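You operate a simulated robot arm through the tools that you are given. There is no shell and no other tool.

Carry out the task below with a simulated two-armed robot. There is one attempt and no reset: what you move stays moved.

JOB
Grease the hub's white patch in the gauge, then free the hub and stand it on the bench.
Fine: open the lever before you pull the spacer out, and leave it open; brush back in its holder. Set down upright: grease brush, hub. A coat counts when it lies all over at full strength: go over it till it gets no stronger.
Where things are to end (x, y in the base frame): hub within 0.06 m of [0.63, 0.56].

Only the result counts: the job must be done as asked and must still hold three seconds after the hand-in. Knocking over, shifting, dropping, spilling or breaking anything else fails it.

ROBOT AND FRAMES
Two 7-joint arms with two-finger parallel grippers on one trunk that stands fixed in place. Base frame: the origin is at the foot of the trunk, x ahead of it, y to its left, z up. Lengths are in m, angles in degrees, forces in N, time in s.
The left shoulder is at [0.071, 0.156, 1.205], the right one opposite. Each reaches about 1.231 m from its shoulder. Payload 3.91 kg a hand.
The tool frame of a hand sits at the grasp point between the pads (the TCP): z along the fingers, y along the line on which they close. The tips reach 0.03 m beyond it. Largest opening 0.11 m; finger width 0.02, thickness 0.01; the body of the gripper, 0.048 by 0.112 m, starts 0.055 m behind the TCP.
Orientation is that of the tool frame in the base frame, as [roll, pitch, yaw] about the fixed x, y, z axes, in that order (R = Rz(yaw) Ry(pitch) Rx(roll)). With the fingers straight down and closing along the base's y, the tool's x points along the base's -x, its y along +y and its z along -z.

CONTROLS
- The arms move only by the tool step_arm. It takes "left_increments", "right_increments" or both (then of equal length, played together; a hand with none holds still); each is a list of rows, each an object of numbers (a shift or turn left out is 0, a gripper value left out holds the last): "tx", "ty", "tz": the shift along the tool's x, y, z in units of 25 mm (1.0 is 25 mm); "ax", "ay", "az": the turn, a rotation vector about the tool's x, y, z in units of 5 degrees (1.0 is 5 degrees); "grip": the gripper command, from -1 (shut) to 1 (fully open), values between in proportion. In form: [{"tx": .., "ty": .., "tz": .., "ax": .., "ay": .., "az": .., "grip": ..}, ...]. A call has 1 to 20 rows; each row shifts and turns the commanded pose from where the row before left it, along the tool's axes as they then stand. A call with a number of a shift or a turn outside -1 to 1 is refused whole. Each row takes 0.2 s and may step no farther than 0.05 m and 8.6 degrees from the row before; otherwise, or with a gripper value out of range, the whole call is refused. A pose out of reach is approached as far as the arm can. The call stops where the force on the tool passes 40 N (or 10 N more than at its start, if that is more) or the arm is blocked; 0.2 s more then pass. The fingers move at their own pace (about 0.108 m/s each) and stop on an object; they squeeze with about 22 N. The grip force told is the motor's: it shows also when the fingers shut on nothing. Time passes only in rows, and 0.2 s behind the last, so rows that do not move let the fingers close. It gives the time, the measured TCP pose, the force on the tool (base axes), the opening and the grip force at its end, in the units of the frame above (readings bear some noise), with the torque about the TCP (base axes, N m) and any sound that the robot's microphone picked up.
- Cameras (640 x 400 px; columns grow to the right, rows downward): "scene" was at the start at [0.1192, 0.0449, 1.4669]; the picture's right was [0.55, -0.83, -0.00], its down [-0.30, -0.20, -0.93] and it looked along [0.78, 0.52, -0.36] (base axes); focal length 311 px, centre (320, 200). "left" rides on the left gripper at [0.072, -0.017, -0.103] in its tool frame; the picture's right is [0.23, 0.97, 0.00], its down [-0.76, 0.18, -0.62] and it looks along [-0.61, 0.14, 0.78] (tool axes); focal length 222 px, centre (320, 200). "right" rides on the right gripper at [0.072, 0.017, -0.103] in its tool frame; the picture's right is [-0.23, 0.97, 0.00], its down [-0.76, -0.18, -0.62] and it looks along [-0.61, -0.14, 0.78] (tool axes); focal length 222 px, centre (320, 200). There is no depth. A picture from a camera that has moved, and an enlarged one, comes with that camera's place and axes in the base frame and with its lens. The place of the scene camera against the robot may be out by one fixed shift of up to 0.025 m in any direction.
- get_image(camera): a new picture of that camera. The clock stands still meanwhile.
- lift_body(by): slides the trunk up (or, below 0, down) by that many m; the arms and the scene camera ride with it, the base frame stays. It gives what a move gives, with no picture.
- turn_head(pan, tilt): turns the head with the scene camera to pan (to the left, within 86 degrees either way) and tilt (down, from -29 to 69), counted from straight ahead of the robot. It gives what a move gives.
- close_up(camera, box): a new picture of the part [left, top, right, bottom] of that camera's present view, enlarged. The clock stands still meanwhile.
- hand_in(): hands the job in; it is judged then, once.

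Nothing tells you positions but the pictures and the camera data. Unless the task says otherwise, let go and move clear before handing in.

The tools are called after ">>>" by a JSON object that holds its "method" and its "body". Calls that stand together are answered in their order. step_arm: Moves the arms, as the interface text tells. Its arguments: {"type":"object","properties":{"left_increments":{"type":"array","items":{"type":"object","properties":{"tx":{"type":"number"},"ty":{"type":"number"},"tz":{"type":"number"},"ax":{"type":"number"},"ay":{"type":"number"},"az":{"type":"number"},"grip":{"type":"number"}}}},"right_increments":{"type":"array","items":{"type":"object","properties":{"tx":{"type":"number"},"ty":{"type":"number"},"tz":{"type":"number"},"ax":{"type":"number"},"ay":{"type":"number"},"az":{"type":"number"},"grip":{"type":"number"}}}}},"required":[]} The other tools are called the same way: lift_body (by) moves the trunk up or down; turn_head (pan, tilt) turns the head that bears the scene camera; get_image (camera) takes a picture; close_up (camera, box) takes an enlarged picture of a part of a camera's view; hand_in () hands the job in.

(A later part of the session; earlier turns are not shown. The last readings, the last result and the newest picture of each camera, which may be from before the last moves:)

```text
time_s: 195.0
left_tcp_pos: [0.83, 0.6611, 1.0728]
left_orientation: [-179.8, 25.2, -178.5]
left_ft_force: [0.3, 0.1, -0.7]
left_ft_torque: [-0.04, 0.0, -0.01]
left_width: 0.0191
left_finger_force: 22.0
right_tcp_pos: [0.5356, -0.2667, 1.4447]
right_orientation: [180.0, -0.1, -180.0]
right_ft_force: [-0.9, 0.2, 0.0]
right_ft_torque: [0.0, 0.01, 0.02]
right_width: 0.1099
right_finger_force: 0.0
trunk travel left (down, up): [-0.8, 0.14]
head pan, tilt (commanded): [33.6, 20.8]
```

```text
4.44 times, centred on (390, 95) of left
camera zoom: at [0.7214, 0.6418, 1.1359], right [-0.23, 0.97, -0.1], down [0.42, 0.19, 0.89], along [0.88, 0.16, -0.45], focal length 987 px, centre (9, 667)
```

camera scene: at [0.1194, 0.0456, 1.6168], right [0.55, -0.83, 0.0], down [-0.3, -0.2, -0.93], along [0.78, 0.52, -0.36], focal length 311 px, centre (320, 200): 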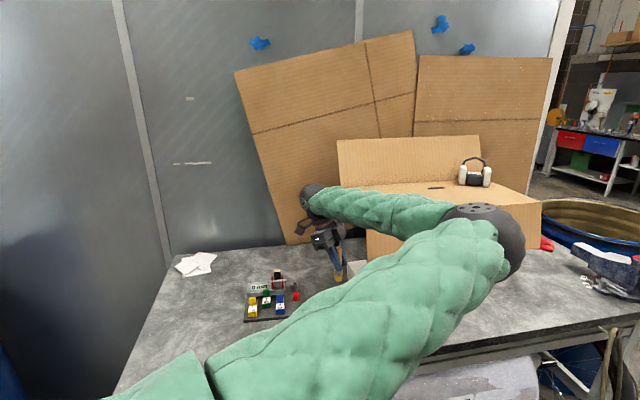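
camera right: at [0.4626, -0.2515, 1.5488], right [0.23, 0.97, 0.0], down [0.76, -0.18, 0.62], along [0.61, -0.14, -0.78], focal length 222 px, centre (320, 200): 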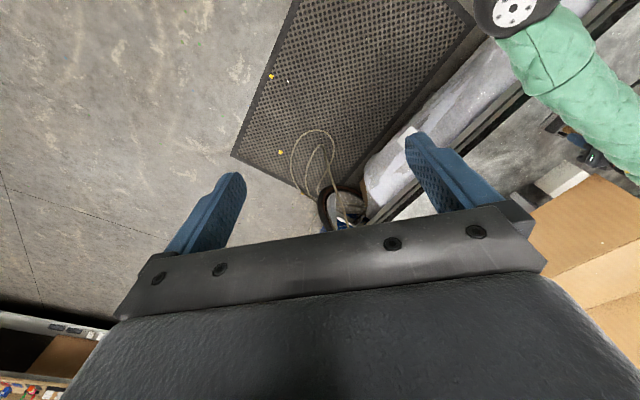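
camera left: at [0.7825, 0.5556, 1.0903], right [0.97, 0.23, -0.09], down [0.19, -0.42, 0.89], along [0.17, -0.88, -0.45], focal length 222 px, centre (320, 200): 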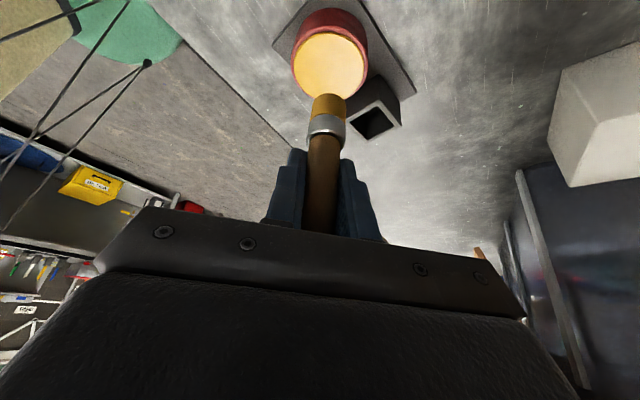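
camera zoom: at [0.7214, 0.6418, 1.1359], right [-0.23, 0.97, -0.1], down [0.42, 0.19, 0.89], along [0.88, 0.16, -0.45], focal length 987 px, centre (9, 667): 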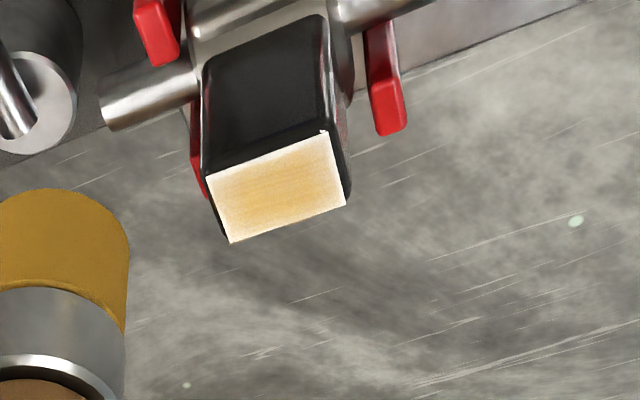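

Two firm perimeter laps made no difference, so the pale rim is just how the coat is drawn and the coat is at full strength. Now I'll return the brush to its holder.

>>> {"method": "step_arm", "body": {"left_increments": [{"tx": -0.379, "tz": -0.805}, {"tx": -0.379, "tz": -0.805}, {"ty": -0.92}, {"ty": -0.92}, {}]}}

>>> {"method": "step_arm", "body": {"left_increments": [{"ax": 0.424, "az": 0.906}, {"ax": 0.424, "az": 0.906}, {"ax": 0.424, "az": 0.906}, {"ax": 0.424, "az": 0.906}, {"ax": 0.424, "az": 0.906}, {"ax": 0.424, "az": 0.906}, {"ax": 0.424, "az": 0.906}, {"ax": 0.424, "az": 0.906}, {"ax": 0.424, "az": 0.906}, {"ax": 0.424, "az": 0.906}, {"ax": 0.424, "az": 0.906}, {"ax": 0.424, "az": 0.906}, {"ax": 0.424, "az": 0.906}, {"ax": 0.424, "az": 0.906}, {"ax": 0.424, "az": 0.906}, {"ax": 0.424, "az": 0.906}, {"ax": 0.424, "az": 0.906}, {"ax": 0.424, "az": 0.906}, {}]}}

>>> {"method": "step_arm", "body": {"left_increments": [{"tx": -0.636, "ty": -0.17, "tz": 0.866}, {"tx": -0.636, "ty": -0.17, "tz": 0.866}, {"tx": -0.636, "ty": -0.17, "tz": 0.866}, {"tx": -0.636, "ty": -0.17, "tz": 0.866}, {"tx": -0.636, "ty": -0.17, "tz": 0.866}, {"tx": -0.636, "ty": -0.17, "tz": 0.866}, {"tx": -0.636, "ty": -0.17, "tz": 0.8}, {}, {}]}}

>>> {"method": "get_image", "body": {"camera": "left"}}

```text
time_s: 196.2
left_tcp_pos: [0.833, 0.6179, 1.1182]
left_orientation: [-179.9, 25.2, -178.5]
left_ft_force: [0.4, 0.0, 0.0]
left_ft_torque: [0.01, 0.02, 0.01]
left_width: 0.0185
left_finger_force: 22.3
right_tcp_pos: [0.5353, -0.2673, 1.4458]
right_orientation: [180.0, 0.1, 180.0]
right_ft_force: [0.3, -0.2, 0.3]
right_ft_torque: [-0.03, 0.01, 0.0]
right_width: 0.1099
right_finger_force: 0.0
trunk travel left (down, up): [-0.8, 0.14]
head pan, tilt (commanded): [33.6, 20.8]
```

```text
time_s: 200.2
left_tcp_pos: [0.8316, 0.6145, 1.1175]
left_orientation: [179.9, 25.1, 91.3]
left_ft_force: [0.1, 0.0, -0.3]
left_ft_torque: [0.02, -0.02, -0.04]
left_width: 0.0189
left_finger_force: 21.4
right_tcp_pos: [0.536, -0.2676, 1.445]
right_orientation: [-180.0, 0.0, 180.0]
right_ft_force: [0.8, -0.5, -0.5]
right_ft_torque: [0.0, 0.01, -0.02]
right_width: 0.1099
right_finger_force: 0.0
trunk travel left (down, up): [-0.8, 0.14]
head pan, tilt (commanded): [33.6, 20.8]
```

```text
time_s: 202.2
left_tcp_pos: [0.8065, 0.4494, 1.0285]
left_orientation: [179.9, 25.0, 91.3]
left_ft_force: [-0.2, 0.0, -0.2]
left_ft_torque: [0.03, -0.03, 0.0]
left_width: 0.0189
left_finger_force: 21.8
right_tcp_pos: [0.5358, -0.2689, 1.4446]
right_orientation: [179.8, -0.1, 180.0]
right_ft_force: [0.5, -0.6, -0.6]
right_ft_torque: [-0.01, 0.0, 0.0]
right_width: 0.1098
right_finger_force: 0.1
trunk travel left (down, up): [-0.8, 0.14]
head pan, tilt (commanded): [33.6, 20.8]
```

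```text
taken
camera left: at [0.7873, 0.5589, 1.0908], right [0.97, 0.23, -0.09], down [0.19, -0.42, 0.89], along [0.17, -0.88, -0.45], focal length 222 px, centre (320, 200)
```

left: 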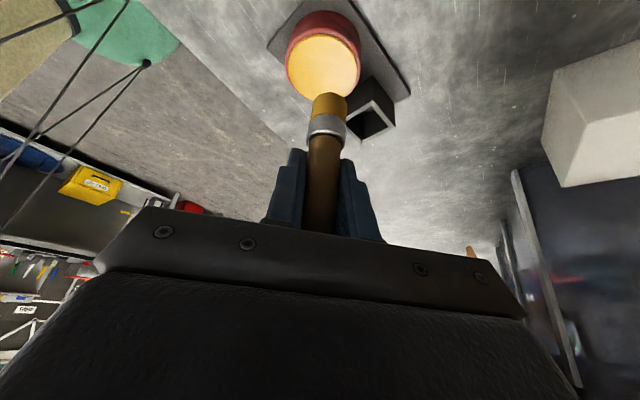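

>>> {"method": "step_arm", "body": {"left_increments": [{"tx": -0.535, "ty": 0.624, "tz": 0.45}, {"tx": -0.535, "ty": 0.624, "tz": 0.45}, {"tx": -0.535, "ty": 0.624, "tz": 0.45}, {}, {}]}}

>>> {"method": "get_image", "body": {"camera": "left"}}

>>> {"method": "close_up", "body": {"camera": "left", "box": [270, 0, 420, 150]}}

>>> {"method": "close_up", "body": {"camera": "scene", "box": [300, 240, 410, 330]}}

```text
time_s: 203.4
left_tcp_pos: [0.8541, 0.4026, 1.0151]
left_orientation: [179.9, 25.1, 91.4]
left_ft_force: [-0.4, 0.8, 0.5]
left_ft_torque: [-0.03, 0.02, 0.02]
left_width: 0.0188
left_finger_force: 22.4
right_tcp_pos: [0.5356, -0.2679, 1.4451]
right_orientation: [-180.0, 0.0, -180.0]
right_ft_force: [-0.1, 0.4, -0.2]
right_ft_torque: [-0.01, 0.02, 0.02]
right_width: 0.1101
right_finger_force: 0.0
trunk travel left (down, up): [-0.8, 0.14]
head pan, tilt (commanded): [33.6, 20.8]
```

```text
taken
camera left: at [0.8352, 0.5109, 1.0769], right [0.97, 0.23, -0.09], down [0.19, -0.42, 0.89], along [0.17, -0.88, -0.45], focal length 222 px, centre (320, 200)
```

left: 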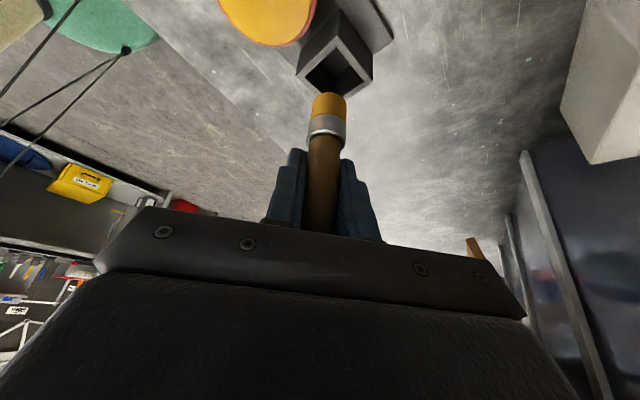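

```text
2.67 times, centred on (345, 75) of left
camera zoom: at [0.8352, 0.5109, 1.0769], right [0.97, 0.23, -0.09], down [0.19, -0.42, 0.89], along [0.17, -0.88, -0.45], focal length 592 px, centre (253, 533)
```

zoom: 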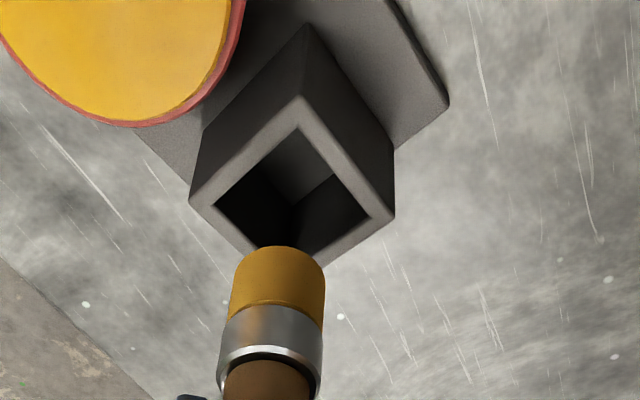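

```text
4.44 times, centred on (355, 285) of scene
camera zoom: at [0.1193, 0.0444, 1.6169], right [0.55, -0.83, 0.0], down [-0.3, -0.2, -0.93], along [0.78, 0.52, -0.36], focal length 1380 px, centre (164, -178)
```

zoom: 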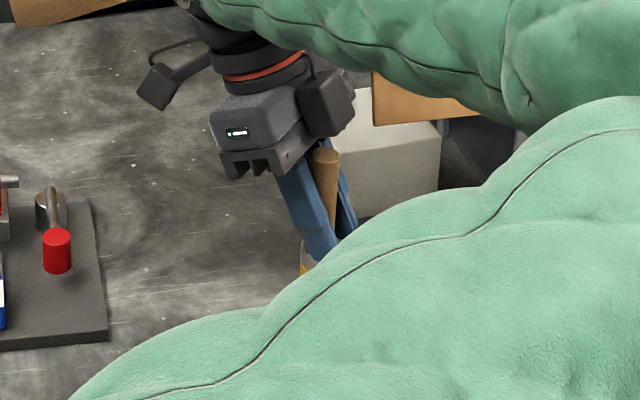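

The hole centre is at about (0.8575, 0.400), and the tip is about 5 mm off. I'll correct and lower the brush to the hole mouth.

>>> {"method": "step_arm", "body": {"left_increments": [{"tx": -0.167, "ty": 0.176, "tz": 0.077}, {"tx": 0.17, "tz": 0.362}, {"tx": 0.17, "tz": 0.362}, {"tx": 0.17, "tz": 0.362}, {}, {}]}}

>>> {"method": "close_up", "body": {"camera": "left", "box": [270, 0, 420, 150]}}

```text
time_s: 204.8
left_tcp_pos: [0.8599, 0.3959, 0.984]
left_orientation: [179.8, 25.2, 91.4]
left_ft_force: [-0.5, 0.7, -1.8]
left_ft_torque: [-0.02, -0.02, 0.0]
left_width: 0.0186
left_finger_force: 22.3
right_tcp_pos: [0.5357, -0.2681, 1.4451]
right_orientation: [180.0, 0.1, 180.0]
right_ft_force: [0.3, -0.9, 0.5]
right_ft_torque: [-0.02, 0.0, -0.01]
right_width: 0.11
right_finger_force: 0.0
trunk travel left (down, up): [-0.8, 0.14]
head pan, tilt (commanded): [33.6, 20.8]
```

```text
2.67 times, centred on (345, 75) of left
camera zoom: at [0.8405, 0.5053, 1.0482], right [0.97, 0.23, -0.09], down [0.19, -0.42, 0.89], along [0.17, -0.88, -0.45], focal length 592 px, centre (253, 533)
```

zoom: 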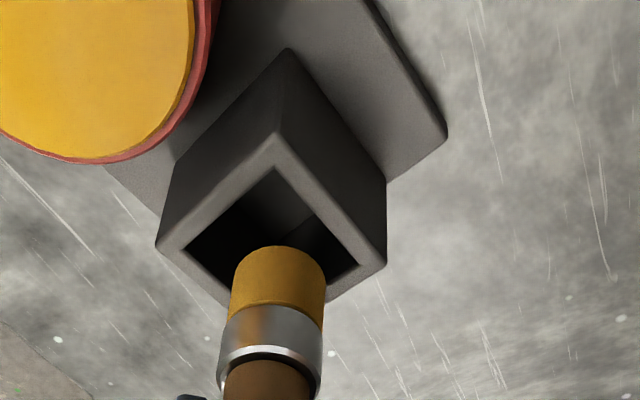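

>>> {"method": "step_arm", "body": {"left_increments": [{"tx": 0.142, "tz": 0.11}, {"tx": 0.085, "tz": 0.181}, {"tx": 0.085, "tz": 0.181}, {"tx": 0.085, "tz": 0.181}, {}, {}]}}

>>> {"method": "close_up", "body": {"camera": "left", "box": [270, 0, 420, 150]}}

```text
time_s: 206.2
left_tcp_pos: [0.86, 0.3984, 0.9665]
left_orientation: [179.9, 25.1, 91.5]
left_ft_force: [-0.5, -0.4, -0.3]
left_ft_torque: [0.02, 0.0, -0.01]
left_width: 0.0189
left_finger_force: 22.5
right_tcp_pos: [0.5355, -0.2677, 1.4462]
right_orientation: [179.9, 0.0, 179.9]
right_ft_force: [1.0, -1.0, 0.2]
right_ft_torque: [-0.03, 0.01, -0.01]
right_width: 0.11
right_finger_force: 0.0
trunk travel left (down, up): [-0.8, 0.14]
head pan, tilt (commanded): [33.6, 20.8]
```

```text
2.67 times, centred on (345, 75) of left
camera zoom: at [0.8408, 0.5082, 1.0294], right [0.97, 0.23, -0.09], down [0.19, -0.42, 0.89], along [0.17, -0.88, -0.45], focal length 592 px, centre (253, 533)
```

zoom: 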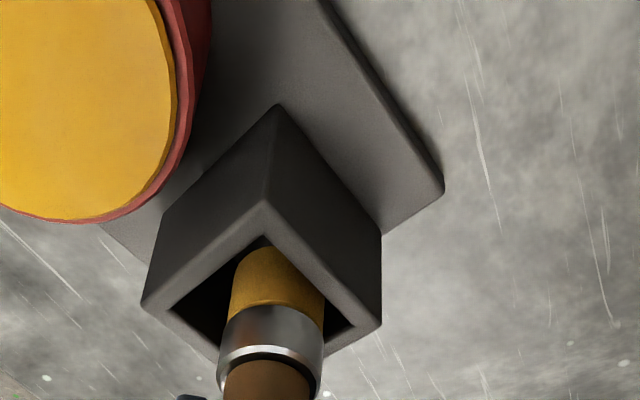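

The bristles are entering the hole cleanly. I'll continue down to the bottom.

>>> {"method": "step_arm", "body": {"left_increments": [{"tx": 0.068, "tz": 0.145}, {"tx": 0.068, "tz": 0.145}, {"tx": 0.068, "tz": 0.145}, {}, {}]}}

>>> {"method": "step_arm", "body": {"left_increments": [{"tx": 0.05, "tz": 0.108}, {"tx": 0.034, "tz": 0.0724}, {}, {}]}}

>>> {"method": "close_up", "body": {"camera": "left", "box": [240, 30, 420, 210]}}

```text
time_s: 207.4
left_tcp_pos: [0.8609, 0.3987, 0.9561]
left_orientation: [179.9, 25.1, 91.5]
left_ft_force: [-4.0, 1.7, 0.4]
left_ft_torque: [0.07, 0.14, -0.01]
left_width: 0.0188
left_finger_force: 21.6
right_tcp_pos: [0.5347, -0.2671, 1.4461]
right_orientation: [-180.0, 0.0, -180.0]
right_ft_force: [0.6, 0.0, 0.5]
right_ft_torque: [0.0, -0.01, 0.0]
right_width: 0.1099
right_finger_force: 0.0
trunk travel left (down, up): [-0.8, 0.14]
head pan, tilt (commanded): [33.6, 20.8]
```

```text
time_s: 208.4
left_tcp_pos: [0.8615, 0.3976, 0.9498]
left_orientation: [179.9, 25.1, 91.4]
left_ft_force: [-1.3, 0.4, -0.9]
left_ft_torque: [0.03, 0.06, 0.06]
left_width: 0.0188
left_finger_force: 22.4
right_tcp_pos: [0.535, -0.2684, 1.4462]
right_orientation: [-179.9, 0.0, -180.0]
right_ft_force: [0.4, 0.0, 0.1]
right_ft_torque: [0.0, 0.02, -0.01]
right_width: 0.1101
right_finger_force: 0.1
trunk travel left (down, up): [-0.8, 0.14]
head pan, tilt (commanded): [33.6, 20.8]
```

```text
2.22 times, centred on (330, 120) of left
camera zoom: at [0.8408, 0.5074, 1.0124], right [0.97, 0.23, -0.09], down [0.19, -0.42, 0.89], along [0.17, -0.88, -0.45], focal length 494 px, centre (298, 378)
```

zoom: 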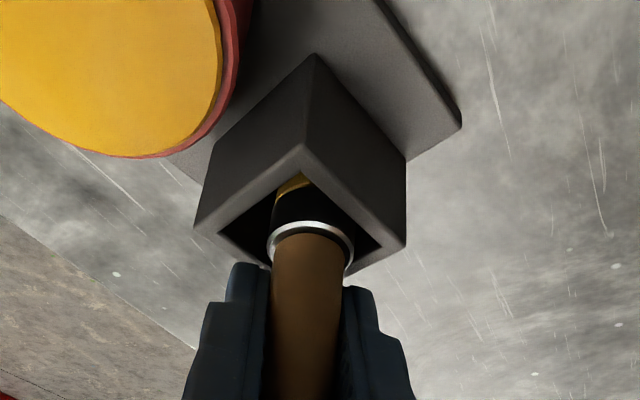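

>>> {"method": "step_arm", "body": {"left_increments": [{"tx": 0.034, "tz": 0.0724}, {}, {}]}}

>>> {"method": "step_arm", "body": {"left_increments": [{"tx": 0.034, "tz": 0.0724}, {}, {}]}}

```text
time_s: 209.2
left_tcp_pos: [0.8596, 0.3976, 0.9483]
left_orientation: [179.9, 25.2, 91.4]
left_ft_force: [0.5, -0.2, -1.2]
left_ft_torque: [0.01, -0.03, -0.01]
left_width: 0.0188
left_finger_force: 22.0
right_tcp_pos: [0.5356, -0.2681, 1.447]
right_orientation: [-179.9, 0.1, -180.0]
right_ft_force: [0.2, -0.3, 0.7]
right_ft_torque: [-0.03, -0.03, -0.02]
right_width: 0.1103
right_finger_force: 0.0
trunk travel left (down, up): [-0.8, 0.14]
head pan, tilt (commanded): [33.6, 20.8]
```

```text
time_s: 210.0
left_tcp_pos: [0.8608, 0.399, 0.9461]
left_orientation: [179.9, 25.0, 91.4]
left_ft_force: [1.4, 0.3, 2.1]
left_ft_torque: [-0.03, -0.05, 0.03]
left_width: 0.0188
left_finger_force: 21.8
right_tcp_pos: [0.5345, -0.2687, 1.4458]
right_orientation: [180.0, 0.0, 180.0]
right_ft_force: [0.4, -0.3, 1.1]
right_ft_torque: [0.03, -0.03, 0.0]
right_width: 0.1101
right_finger_force: 0.0
trunk travel left (down, up): [-0.8, 0.14]
head pan, tilt (commanded): [33.6, 20.8]
```

The brush touches the holder's bottom. The plate should sit about 22 mm further toward −y and 5 mm toward +x, so I'll slide it back gently by the brush in small steps, watching the force.

>>> {"method": "step_arm", "body": {"left_increments": [{"tx": -0.017, "tz": -0.036}, {"tx": -0.1457, "ty": 0.036, "tz": 0.068}, {"tx": -0.1457, "ty": 0.036, "tz": 0.068}, {"tx": -0.1457, "ty": 0.036, "tz": 0.068}, {"tx": -0.1457, "ty": 0.036, "tz": 0.068}, {}]}}

>>> {"method": "close_up", "body": {"camera": "left", "box": [200, 0, 440, 210]}}

```text
time_s: 211.4
left_tcp_pos: [0.8626, 0.3831, 0.9456]
left_orientation: [179.9, 25.1, 91.4]
left_ft_force: [-0.5, 2.1, 0.4]
left_ft_torque: [0.11, 0.02, 0.0]
left_width: 0.0189
left_finger_force: 21.9
right_tcp_pos: [0.5346, -0.2668, 1.4471]
right_orientation: [-180.0, 0.0, -180.0]
right_ft_force: [0.5, -0.8, 0.6]
right_ft_torque: [0.03, -0.04, 0.02]
right_width: 0.1102
right_finger_force: 0.1
trunk travel left (down, up): [-0.8, 0.14]
head pan, tilt (commanded): [33.6, 20.8]
```

```text
1.90 times, centred on (320, 105) of left
camera zoom: at [0.8437, 0.4918, 1.0093], right [0.97, 0.23, -0.09], down [0.19, -0.42, 0.89], along [0.17, -0.88, -0.45], focal length 423 px, centre (320, 381)
```

zoom: 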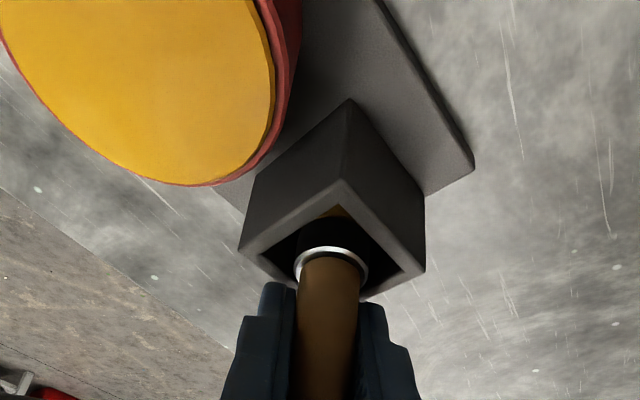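

>>> {"method": "step_arm", "body": {"left_increments": [{"tx": -0.126, "ty": -0.043, "tz": 0.059}, {"tx": -0.126, "ty": -0.043, "tz": 0.059}, {}, {}]}}

>>> {"method": "close_up", "body": {"camera": "left", "box": [200, 0, 440, 210]}}

```text
time_s: 212.4
left_tcp_pos: [0.8611, 0.3763, 0.9464]
left_orientation: [179.9, 25.1, 91.4]
left_ft_force: [1.5, 0.9, -0.4]
left_ft_torque: [0.04, -0.05, 0.03]
left_width: 0.0188
left_finger_force: 21.7
right_tcp_pos: [0.5356, -0.2676, 1.4458]
right_orientation: [-179.9, 0.1, 180.0]
right_ft_force: [-0.1, 0.1, 0.0]
right_ft_torque: [0.02, 0.03, -0.05]
right_width: 0.1098
right_finger_force: 0.1
trunk travel left (down, up): [-0.8, 0.14]
head pan, tilt (commanded): [33.6, 20.8]
```

```text
1.90 times, centred on (320, 105) of left
camera zoom: at [0.8418, 0.4849, 1.0093], right [0.97, 0.23, -0.09], down [0.19, -0.42, 0.89], along [0.17, -0.88, -0.45], focal length 423 px, centre (320, 381)
```

zoom: 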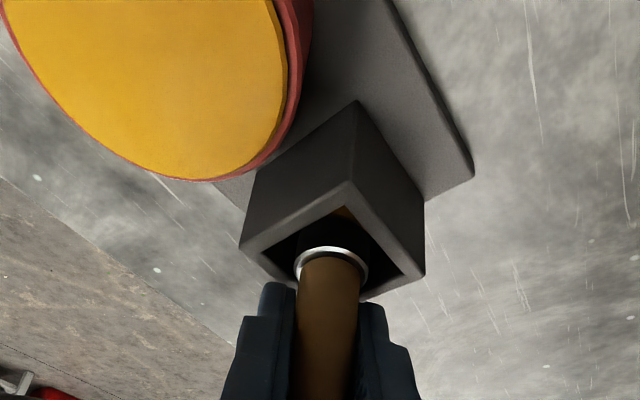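

The holder is back to its original spot within about a millimetre, and the brush stands in its hole. I'll release it and check.

>>> {"method": "step_arm", "body": {"left_increments": [{"tx": 0.017, "tz": 0.036}, {"grip": -0.4}, {"grip": -0.1}, {"grip": 0.1}, {}]}}

>>> {"method": "get_image", "body": {"camera": "left"}}

```text
time_s: 213.6
left_tcp_pos: [0.861, 0.3759, 0.9449]
left_orientation: [179.8, 25.0, 91.4]
left_ft_force: [0.1, -0.3, 0.3]
left_ft_torque: [0.0, 0.03, 0.01]
left_width: 0.0603
left_finger_force: 0.1
right_tcp_pos: [0.5349, -0.2673, 1.4448]
right_orientation: [-179.9, 0.0, -180.0]
right_ft_force: [-0.1, -0.5, -0.2]
right_ft_torque: [0.03, 0.01, 0.0]
right_width: 0.1096
right_finger_force: 0.1
trunk travel left (down, up): [-0.8, 0.14]
head pan, tilt (commanded): [33.6, 20.8]
```

```text
taken
camera left: at [0.8419, 0.4849, 1.0085], right [0.97, 0.23, -0.09], down [0.19, -0.42, 0.89], along [0.17, -0.88, -0.45], focal length 222 px, centre (320, 200)
```

left: 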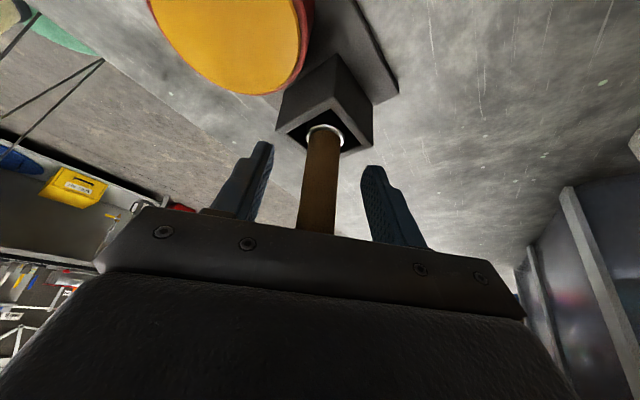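

>>> {"method": "step_arm", "body": {"left_increments": [{"tz": -0.8}, {"tz": -0.8}, {"tz": -0.8}, {"tz": -0.8}, {"tx": 0.9, "tz": -0.42}, {"tx": 0.9, "tz": -0.42}, {"tx": 0.9, "tz": -0.42}, {"tx": 0.9, "tz": -0.42}, {}]}}

>>> {"method": "get_image", "body": {"camera": "left"}}

>>> {"method": "get_image", "body": {"camera": "scene"}}

```text
time_s: 215.6
left_tcp_pos: [0.8582, 0.51, 1.0193]
left_orientation: [179.8, 25.1, 91.4]
left_ft_force: [0.0, -0.1, -0.1]
left_ft_torque: [-0.01, 0.05, -0.01]
left_width: 0.0603
left_finger_force: 0.1
right_tcp_pos: [0.5355, -0.2669, 1.4446]
right_orientation: [179.9, 0.1, 179.9]
right_ft_force: [0.0, 0.1, -0.5]
right_ft_torque: [0.05, 0.0, -0.01]
right_width: 0.1104
right_finger_force: 0.0
trunk travel left (down, up): [-0.8, 0.14]
head pan, tilt (commanded): [33.6, 20.8]
```

```text
taken
camera left: at [0.8388, 0.6192, 1.0817], right [0.97, 0.23, -0.09], down [0.19, -0.42, 0.89], along [0.17, -0.88, -0.45], focal length 222 px, centre (320, 200)
```

left: 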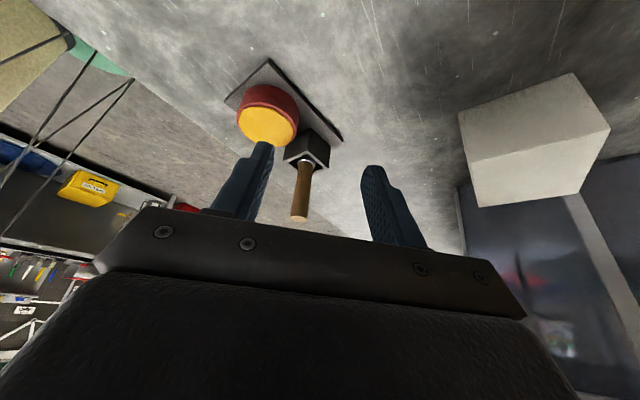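

```text
taken
camera scene: at [0.1191, 0.0434, 1.6169], right [0.55, -0.83, 0.0], down [-0.3, -0.2, -0.93], along [0.78, 0.52, -0.35], focal length 311 px, centre (320, 200)
```

scene: 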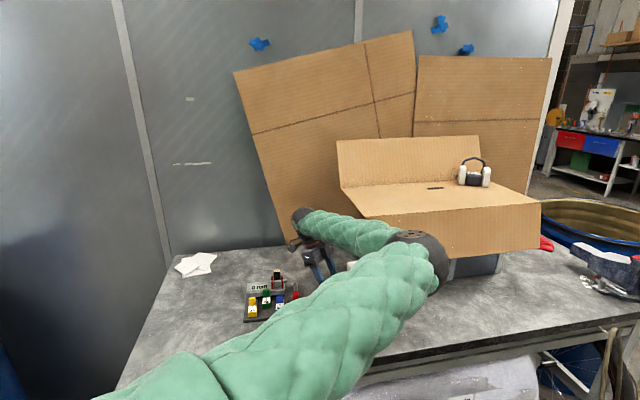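

The brush is standing back in its holder and the plate is restored. Next is the lever, so I'll move to a clear spot, untilt the hand and turn it to the gauge-aligned yaw (−139).

>>> {"method": "step_arm", "body": {"left_increments": [{"tx": 0.215, "ty": -0.653, "tz": -0.837}, {"tx": 0.215, "ty": -0.653, "tz": -0.837}, {"tx": 0.215, "ty": -0.653, "tz": -0.837}, {"tx": 0.215, "ty": -0.653, "tz": -0.837}, {"tx": 0.215, "ty": -0.653, "tz": -0.837}, {"tx": 0.215, "ty": -0.653, "tz": -0.837}, {"ay": 1}, {"ay": 1}, {"ay": 1}, {"ay": 1}, {"ay": 1}, {}]}}

>>> {"method": "step_arm", "body": {"left_increments": [{"az": -1}, {"az": -1}, {"az": -1}, {"az": -1}, {"az": -1}, {"az": -1}, {"az": -1}, {"az": -1}, {"az": -1}, {"az": -1}, {"az": -1}, {"az": -1}, {"az": -1}, {}]}}

>>> {"method": "step_arm", "body": {"left_increments": [{"az": -1}, {"az": -1}, {"az": -1}, {"az": -1}, {"az": -1}, {"az": -1}, {"az": -1}, {"az": -1}, {"az": -1}, {"az": -1}, {"az": -1}, {"az": -1}, {"az": -1}, {}]}}

>>> {"method": "get_image", "body": {"camera": "left"}}

>>> {"method": "get_image", "body": {"camera": "scene"}}

```text
time_s: 218.2
left_tcp_pos: [0.7557, 0.5916, 1.1181]
left_orientation: [179.9, 0.0, 91.5]
left_ft_force: [1.0, -0.4, 0.7]
left_ft_torque: [0.0, 0.01, 0.04]
left_width: 0.0602
left_finger_force: 0.0
right_tcp_pos: [0.5347, -0.2671, 1.4462]
right_orientation: [179.9, -0.1, -180.0]
right_ft_force: [-0.7, 0.3, -0.5]
right_ft_torque: [-0.02, 0.0, 0.01]
right_width: 0.11
right_finger_force: 0.0
trunk travel left (down, up): [-0.8, 0.14]
head pan, tilt (commanded): [33.6, 20.8]
```

```text
time_s: 221.2
left_tcp_pos: [0.7581, 0.5895, 1.1183]
left_orientation: [-179.9, 0.1, 156.4]
left_ft_force: [0.0, 0.4, -0.3]
left_ft_torque: [0.0, 0.01, 0.02]
left_width: 0.0609
left_finger_force: 0.1
right_tcp_pos: [0.5349, -0.2682, 1.4452]
right_orientation: [-180.0, 0.0, 180.0]
right_ft_force: [0.0, -0.2, 0.2]
right_ft_torque: [0.01, 0.04, -0.02]
right_width: 0.1101
right_finger_force: 0.1
trunk travel left (down, up): [-0.8, 0.14]
head pan, tilt (commanded): [33.6, 20.8]
```

```text
time_s: 224.2
left_tcp_pos: [0.7568, 0.5903, 1.1182]
left_orientation: [-179.7, 0.0, -138.5]
left_ft_force: [0.2, 0.2, 0.6]
left_ft_torque: [0.01, 0.0, 0.01]
left_width: 0.0605
left_finger_force: 0.0
right_tcp_pos: [0.5363, -0.2692, 1.4458]
right_orientation: [179.9, 0.0, -180.0]
right_ft_force: [0.0, 0.2, 0.2]
right_ft_torque: [0.01, 0.0, 0.0]
right_width: 0.1098
right_finger_force: 0.2
trunk travel left (down, up): [-0.8, 0.14]
head pan, tilt (commanded): [33.6, 20.8]
```

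```text
taken
camera left: at [0.7143, 0.5287, 1.2218], right [-0.82, 0.58, 0.0], down [0.45, 0.64, 0.62], along [0.36, 0.51, -0.78], focal length 222 px, centre (320, 200)
```

left: 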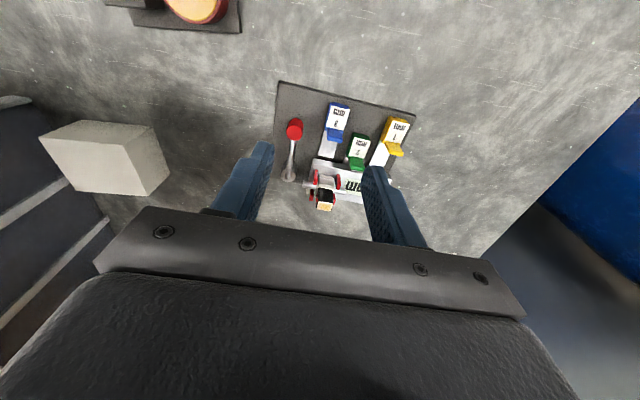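

```text
taken
camera scene: at [0.1193, 0.0446, 1.6168], right [0.55, -0.83, 0.0], down [-0.3, -0.2, -0.93], along [0.78, 0.52, -0.36], focal length 311 px, centre (320, 200)
```

scene: 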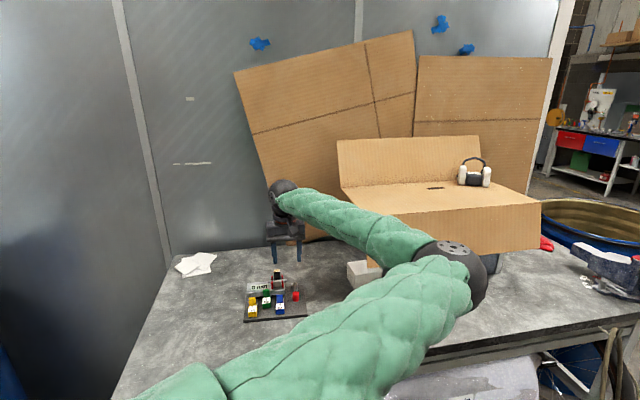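

>>> {"method": "close_up", "body": {"camera": "left", "box": [265, 75, 425, 215]}}

>>> {"method": "close_up", "body": {"camera": "scene", "box": [235, 260, 315, 325]}}

```text
2.86 times, centred on (345, 145) of left
camera zoom: at [0.7143, 0.5287, 1.2218], right [-0.82, 0.58, 0.0], down [0.45, 0.64, 0.62], along [0.36, 0.51, -0.78], focal length 635 px, centre (249, 357)
```

zoom: 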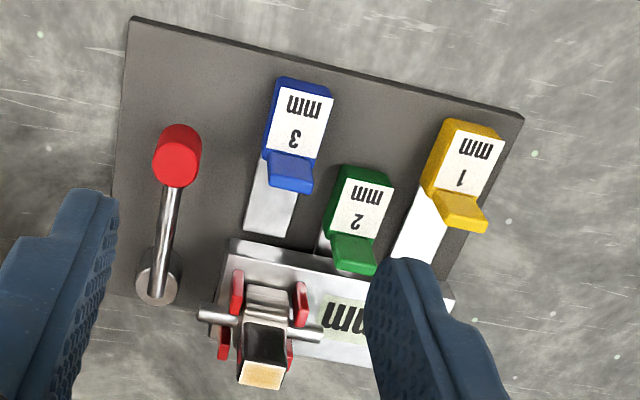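

```text
6.15 times, centred on (275, 292) of scene
camera zoom: at [0.1193, 0.0446, 1.6168], right [0.55, -0.83, 0.0], down [-0.3, -0.2, -0.93], along [0.78, 0.52, -0.36], focal length 1911 px, centre (597, -369)
```

zoom: 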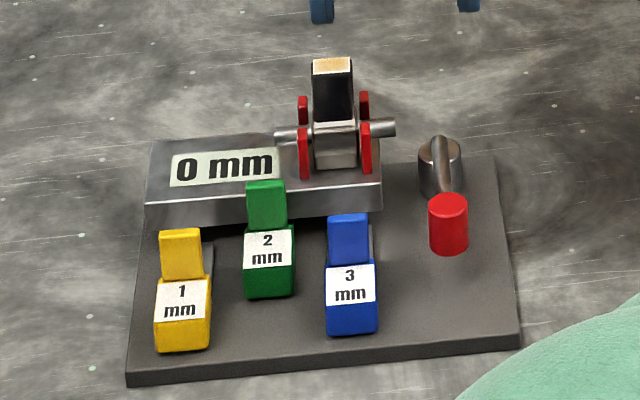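

The gauge is clearly visible: the lever pivots at about (0.876, 0.660) and its knob is at (0.808, 0.603), z 0.906–0.937. I'll narrow the gripper and come down over the knob.

>>> {"method": "step_arm", "body": {"left_increments": [{"tx": -0.371, "ty": -0.193, "tz": 0.944, "grip": -0.15}, {"tx": -0.371, "ty": -0.193, "tz": 0.944}, {"tx": -0.371, "ty": -0.193, "tz": 0.944}, {"tx": -0.371, "ty": -0.193, "tz": 0.944}, {"tx": -0.371, "ty": -0.193, "tz": 0.944}, {}]}}

>>> {"method": "get_image", "body": {"camera": "left"}}

>>> {"method": "close_up", "body": {"camera": "left", "box": [240, 60, 400, 200]}}

>>> {"method": "close_up", "body": {"camera": "scene", "box": [235, 250, 325, 325]}}

```text
time_s: 225.6
left_tcp_pos: [0.8084, 0.6041, 1.0026]
left_orientation: [-179.7, -0.1, -138.5]
left_ft_force: [-0.3, 0.7, -0.7]
left_ft_torque: [-0.07, 0.01, 0.0]
left_width: 0.0469
left_finger_force: 0.0
right_tcp_pos: [0.5365, -0.2679, 1.4457]
right_orientation: [-179.9, 0.0, 180.0]
right_ft_force: [-0.4, -0.7, 0.3]
right_ft_torque: [-0.02, 0.03, 0.01]
right_width: 0.11
right_finger_force: 0.1
trunk travel left (down, up): [-0.8, 0.14]
head pan, tilt (commanded): [33.6, 20.8]
```

```text
taken
camera left: at [0.7649, 0.5434, 1.1062], right [-0.82, 0.58, 0.0], down [0.45, 0.64, 0.62], along [0.36, 0.51, -0.78], focal length 222 px, centre (320, 200)
```

left: 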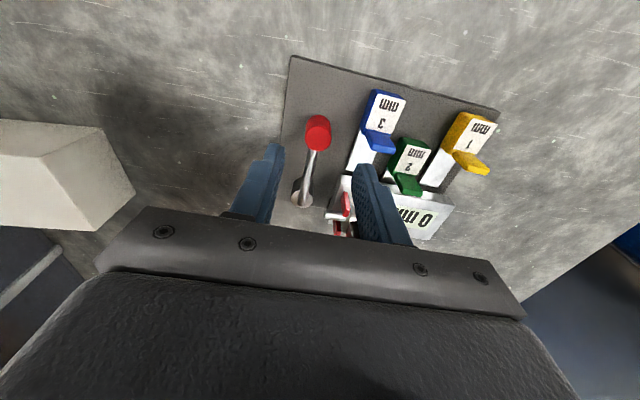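

```text
2.86 times, centred on (320, 130) of left
camera zoom: at [0.7649, 0.5434, 1.1062], right [-0.82, 0.58, 0.0], down [0.45, 0.64, 0.62], along [0.36, 0.51, -0.78], focal length 635 px, centre (320, 400)
```

zoom: 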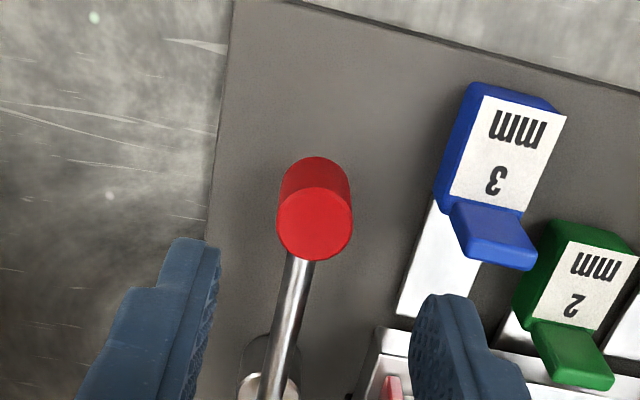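

```text
5.33 times, centred on (280, 288) of scene
camera zoom: at [0.1188, 0.0441, 1.6169], right [0.55, -0.83, 0.0], down [-0.3, -0.2, -0.93], along [0.78, 0.52, -0.36], focal length 1656 px, centre (533, -267)
```

zoom: 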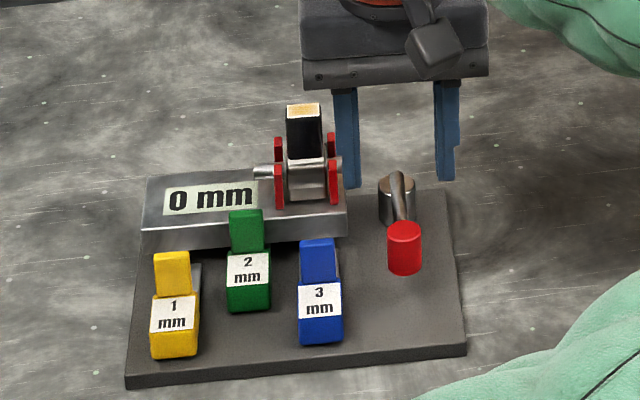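

The knob is centred between the fingers and blue spacer 3 is clear, so I'll descend and grip it.

>>> {"method": "step_arm", "body": {"left_increments": [{"tx": 0.068, "ty": -0.05, "tz": 0.8}, {"tz": 0.8}, {"tz": 0.8}, {"tz": 0.68}, {}]}}

>>> {"method": "get_image", "body": {"camera": "left"}}

>>> {"method": "close_up", "body": {"camera": "scene", "box": [235, 250, 325, 325]}}

```text
time_s: 226.8
left_tcp_pos: [0.8082, 0.5985, 0.9225]
left_orientation: [-179.9, 0.0, -138.5]
left_ft_force: [0.2, 0.4, 0.3]
left_ft_torque: [-0.01, -0.01, 0.0]
left_width: 0.0471
left_finger_force: 0.1
right_tcp_pos: [0.5341, -0.2682, 1.4451]
right_orientation: [179.9, 0.0, 179.9]
right_ft_force: [-0.1, 0.8, -0.4]
right_ft_torque: [0.02, -0.04, 0.0]
right_width: 0.11
right_finger_force: 0.0
trunk travel left (down, up): [-0.8, 0.14]
head pan, tilt (commanded): [33.6, 20.8]
```

```text
taken
camera left: at [0.7651, 0.5389, 1.0266], right [-0.82, 0.58, 0.0], down [0.45, 0.64, 0.62], along [0.36, 0.51, -0.78], focal length 222 px, centre (320, 200)
```

left: 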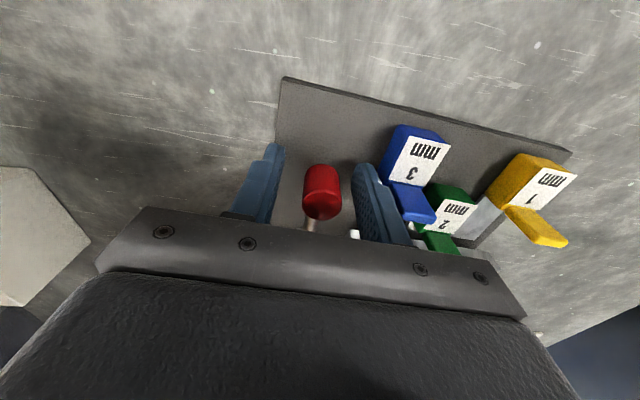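

```text
5.33 times, centred on (280, 288) of scene
camera zoom: at [0.1189, 0.0444, 1.6169], right [0.55, -0.83, 0.0], down [-0.3, -0.2, -0.93], along [0.78, 0.52, -0.36], focal length 1656 px, centre (533, -267)
```

zoom: 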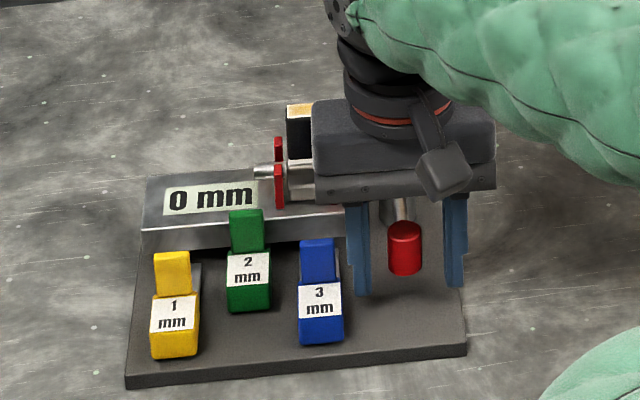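

>>> {"method": "step_arm", "body": {"left_increments": [{"tx": -0.05, "ty": 0.08}, {"grip": -1}, {"grip": -1}, {"grip": -1}, {}]}}

>>> {"method": "get_image", "body": {"camera": "left"}}

```text
time_s: 228.0
left_tcp_pos: [0.8087, 0.6012, 0.9229]
left_orientation: [-179.8, 0.0, -138.5]
left_ft_force: [3.9, -2.8, 1.1]
left_ft_torque: [0.29, 0.04, -0.15]
left_width: 0.0219
left_finger_force: 22.0
right_tcp_pos: [0.5359, -0.2684, 1.4451]
right_orientation: [179.9, -0.1, 180.0]
right_ft_force: [-0.4, -0.4, -0.3]
right_ft_torque: [-0.01, -0.01, -0.02]
right_width: 0.1098
right_finger_force: 0.0
trunk travel left (down, up): [-0.8, 0.14]
head pan, tilt (commanded): [33.6, 20.8]
```

```text
taken
camera left: at [0.7648, 0.541, 1.0255], right [-0.82, 0.58, 0.0], down [0.45, 0.64, 0.62], along [0.36, 0.51, -0.78], focal length 222 px, centre (320, 200)
```

left: 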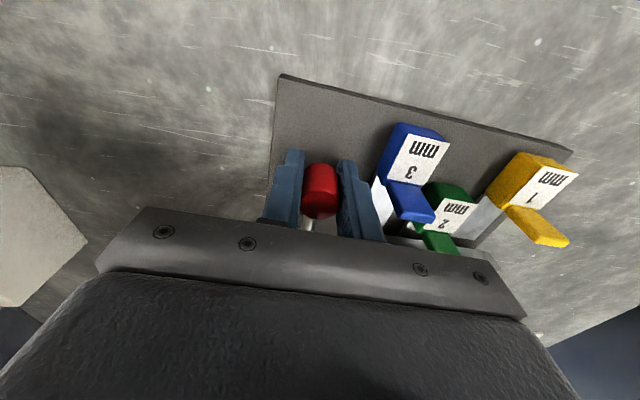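

The knob is gripped. I'll swing the lever outward, away from the block, a few degrees along its arc and watch the force.

>>> {"method": "step_arm", "body": {"left_increments": [{"tx": -0.0136, "ty": -0.312, "az": -1}, {"tx": -0.0136, "ty": -0.312, "az": -1}, {}]}}

>>> {"method": "get_image", "body": {"camera": "left"}}

```text
time_s: 228.8
left_tcp_pos: [0.8181, 0.5925, 0.9233]
left_orientation: [-179.8, 0.0, -128.4]
left_ft_force: [-4.9, -2.1, 0.0]
left_ft_torque: [-0.03, 0.39, 0.17]
left_width: 0.0221
left_finger_force: 22.2
right_tcp_pos: [0.5358, -0.2668, 1.4458]
right_orientation: [-180.0, 0.0, 180.0]
right_ft_force: [-0.4, 0.8, 0.4]
right_ft_torque: [-0.02, -0.02, 0.02]
right_width: 0.1102
right_finger_force: 0.1
trunk travel left (down, up): [-0.8, 0.14]
head pan, tilt (commanded): [33.6, 20.8]
```

```text
taken
camera left: at [0.7872, 0.5249, 1.0257], right [-0.9, 0.43, 0.0], down [0.33, 0.71, 0.62], along [0.27, 0.56, -0.78], focal length 222 px, centre (320, 200)
```

left: 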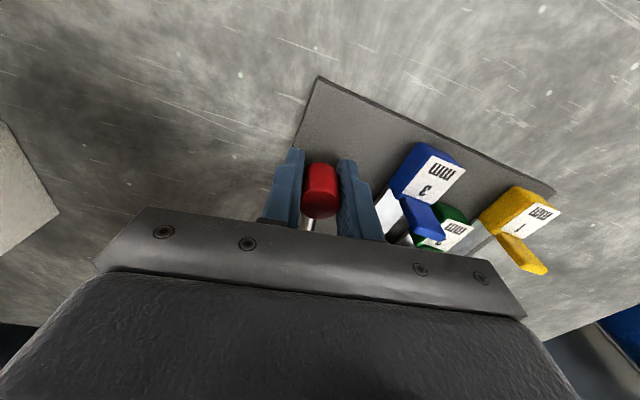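

>>> {"method": "close_up", "body": {"camera": "scene", "box": [235, 250, 325, 325]}}

```text
5.33 times, centred on (280, 288) of scene
camera zoom: at [0.1195, 0.0452, 1.6167], right [0.55, -0.83, 0.0], down [-0.3, -0.2, -0.93], along [0.78, 0.52, -0.36], focal length 1656 px, centre (533, -267)
```

zoom: 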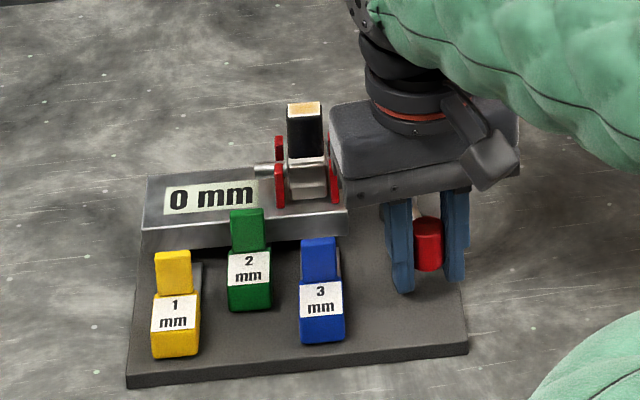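

The lever swings freely outward and the gauge stays put. Continuing the arc.

>>> {"method": "step_arm", "body": {"left_increments": [{"tx": 0.03, "ty": -0.312, "az": -1}, {"tx": 0.0, "ty": -0.312, "az": -1}, {"tx": 0.0, "ty": -0.312, "az": -1}, {"tx": 0.0, "ty": -0.312, "az": -1}, {}]}}

>>> {"method": "close_up", "body": {"camera": "scene", "box": [235, 250, 325, 325]}}

```text
time_s: 230.0
left_tcp_pos: [0.8259, 0.5872, 0.9235]
left_orientation: [-179.8, -0.1, -123.5]
left_ft_force: [4.7, 5.0, -0.4]
left_ft_torque: [0.17, 0.16, -0.03]
left_width: 0.0215
left_finger_force: 21.8
left hand out of reach, approached as far as the arm can: row 2, 3, 4
right_tcp_pos: [0.537, -0.2659, 1.4443]
right_orientation: [-180.0, -0.1, -180.0]
right_ft_force: [0.1, -0.2, -0.4]
right_ft_torque: [0.01, 0.01, -0.02]
right_width: 0.1099
right_finger_force: 0.1
trunk travel left (down, up): [-0.8, 0.14]
head pan, tilt (commanded): [33.6, 20.8]
```

```text
5.33 times, centred on (280, 288) of scene
camera zoom: at [0.1202, 0.0455, 1.6168], right [0.55, -0.83, 0.0], down [-0.3, -0.2, -0.93], along [0.78, 0.52, -0.36], focal length 1656 px, centre (533, -267)
```

zoom: 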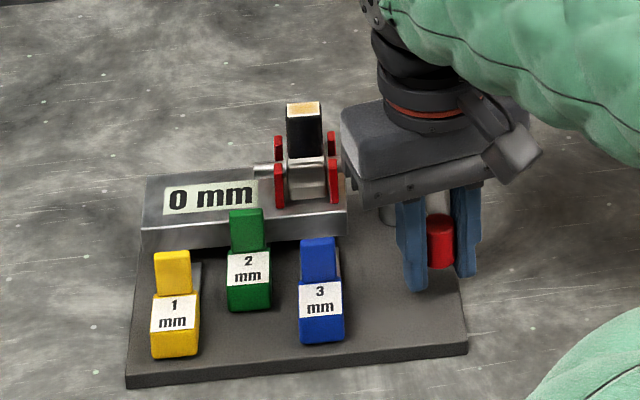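

The wrist yaw is at its limit, so I'll carry on with a fixed hand while the round knob turns in the pads, for about 30° more.

>>> {"method": "step_arm", "body": {"left_increments": [{"tx": 0.032, "ty": -0.314}, {"tx": -0.032, "ty": -0.31}, {"tx": -0.064, "ty": -0.308}, {}]}}

>>> {"method": "step_arm", "body": {"left_increments": [{"tx": -0.09, "ty": -0.295}, {"tx": -0.111, "ty": -0.291}, {"tx": -0.142, "ty": -0.28}, {}]}}

>>> {"method": "get_image", "body": {"camera": "left"}}

>>> {"method": "close_up", "body": {"camera": "scene", "box": [235, 250, 325, 325]}}

```text
time_s: 231.0
left_tcp_pos: [0.8441, 0.5753, 0.9226]
left_orientation: [-179.8, 0.0, -123.7]
left_ft_force: [-0.4, 0.1, 2.3]
left_ft_torque: [0.13, 0.05, 0.13]
left_width: 0.021
left_finger_force: 22.4
right_tcp_pos: [0.535, -0.2688, 1.446]
right_orientation: [180.0, -0.1, -179.9]
right_ft_force: [0.0, -0.1, -0.3]
right_ft_torque: [0.0, -0.04, -0.02]
right_width: 0.11
right_finger_force: 0.0
trunk travel left (down, up): [-0.8, 0.14]
head pan, tilt (commanded): [33.6, 20.8]
```

```text
time_s: 232.0
left_tcp_pos: [0.8444, 0.5758, 0.9219]
left_orientation: [-179.9, 0.0, -123.5]
left_ft_force: [2.0, -0.2, 3.1]
left_ft_torque: [0.27, 0.1, -0.19]
left_width: 0.0211
left_finger_force: 22.2
left hand out of reach, approached as far as the arm can: row 1, 2, 3
right_tcp_pos: [0.5346, -0.2676, 1.4457]
right_orientation: [179.9, 0.0, 180.0]
right_ft_force: [0.1, 0.0, 0.9]
right_ft_torque: [0.0, 0.01, 0.02]
right_width: 0.1099
right_finger_force: 0.1
trunk travel left (down, up): [-0.8, 0.14]
head pan, tilt (commanded): [33.6, 20.8]
```

```text
taken
camera left: at [0.8181, 0.5063, 1.0257], right [-0.94, 0.35, 0.0], down [0.27, 0.73, 0.62], along [0.22, 0.58, -0.78], focal length 222 px, centre (320, 200)
```

left: 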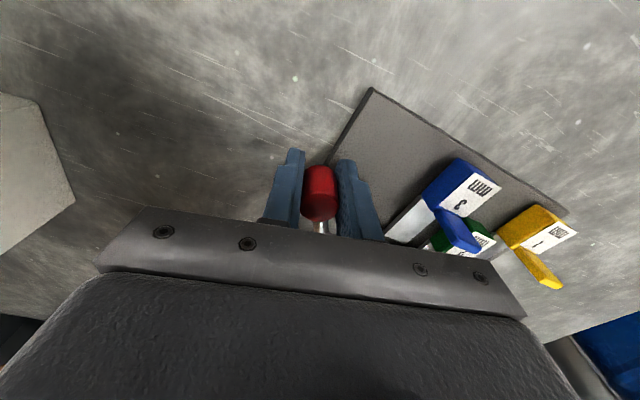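

```text
5.33 times, centred on (280, 288) of scene
camera zoom: at [0.1192, 0.0443, 1.6169], right [0.55, -0.83, 0.0], down [-0.3, -0.2, -0.93], along [0.78, 0.52, -0.36], focal length 1656 px, centre (533, -267)
```

zoom: 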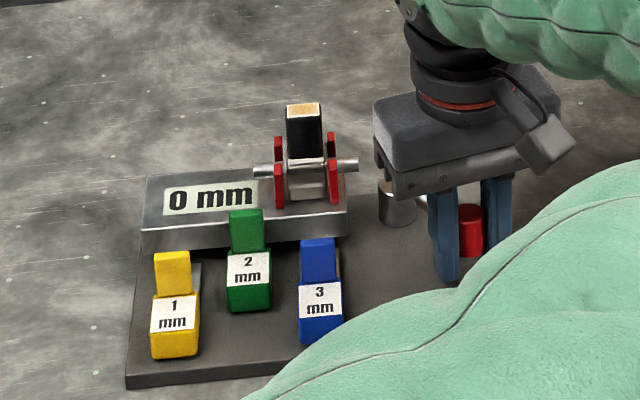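

The lever is about 29° open and this hand pose can go no further. I'll let go, rise, turn the hand and use closed fingers as a peg to push the rod the rest of the way.

>>> {"method": "step_arm", "body": {"left_increments": [{"grip": -0.1}, {"grip": -0.1}, {}, {"tz": -1}, {"tz": -1}, {"tz": -1}, {"tz": -0.5}, {}]}}

>>> {"method": "step_arm", "body": {"left_increments": [{"az": 0.95, "grip": -1}, {"az": 0.95}, {"az": 0.95}, {"az": 0.95}, {"az": 0.95}, {"az": 0.95}, {"az": 0.95}, {"az": 0.95}, {"az": 0.95}, {"az": 0.95}, {"az": 0.95}, {"az": 0.95}, {}]}}

>>> {"method": "get_image", "body": {"camera": "left"}}

>>> {"method": "close_up", "body": {"camera": "scene", "box": [235, 250, 325, 325]}}

```text
time_s: 233.8
left_tcp_pos: [0.8442, 0.5748, 1.0107]
left_orientation: [-179.8, 0.0, -123.5]
left_ft_force: [0.2, -0.5, -0.6]
left_ft_torque: [0.0, -0.02, -0.02]
left_width: 0.0493
left_finger_force: 0.0
right_tcp_pos: [0.536, -0.2681, 1.4458]
right_orientation: [-180.0, 0.0, -180.0]
right_ft_force: [0.0, 0.9, 0.6]
right_ft_torque: [0.03, 0.04, 0.0]
right_width: 0.1099
right_finger_force: 0.1
trunk travel left (down, up): [-0.8, 0.14]
head pan, tilt (commanded): [33.6, 20.8]
```

```text
time_s: 236.6
left_tcp_pos: [0.8443, 0.5742, 1.0093]
left_orientation: [-179.9, 0.1, 179.3]
left_ft_force: [0.4, 0.5, 0.2]
left_ft_torque: [-0.03, -0.04, 0.0]
left_width: 0.0
left_finger_force: 22.1
right_tcp_pos: [0.5353, -0.268, 1.4453]
right_orientation: [180.0, 0.0, -180.0]
right_ft_force: [-0.5, -0.1, -0.8]
right_ft_torque: [0.01, 0.01, -0.02]
right_width: 0.1098
right_finger_force: 0.2
trunk travel left (down, up): [-0.8, 0.14]
head pan, tilt (commanded): [33.6, 20.8]
```

```text
taken
camera left: at [0.7709, 0.5593, 1.1124], right [-0.22, 0.98, 0.0], down [0.76, 0.17, 0.62], along [0.61, 0.13, -0.78], focal length 222 px, centre (320, 200)
```

left: 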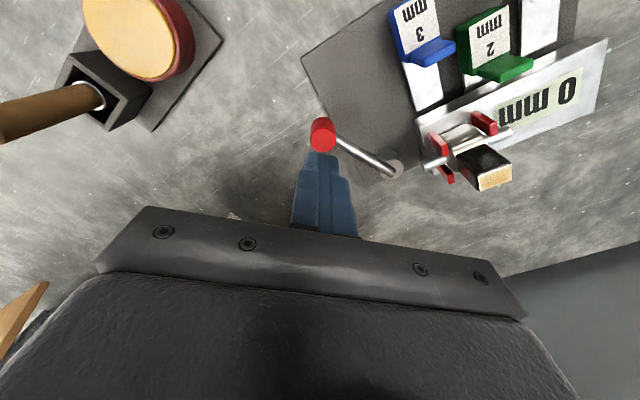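

```text
5.33 times, centred on (280, 288) of scene
camera zoom: at [0.1193, 0.0446, 1.6168], right [0.55, -0.83, 0.0], down [-0.3, -0.2, -0.93], along [0.78, 0.52, -0.36], focal length 1656 px, centre (533, -267)
```

zoom: 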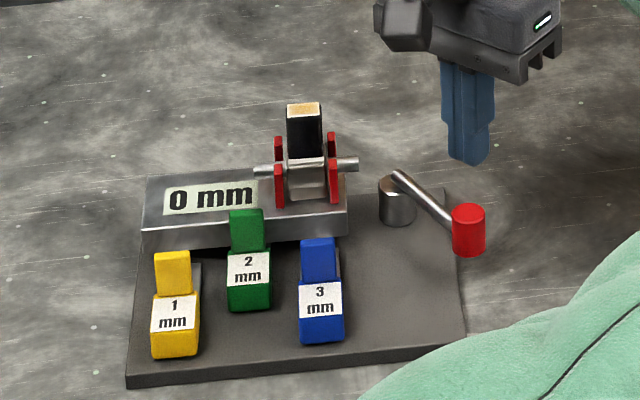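

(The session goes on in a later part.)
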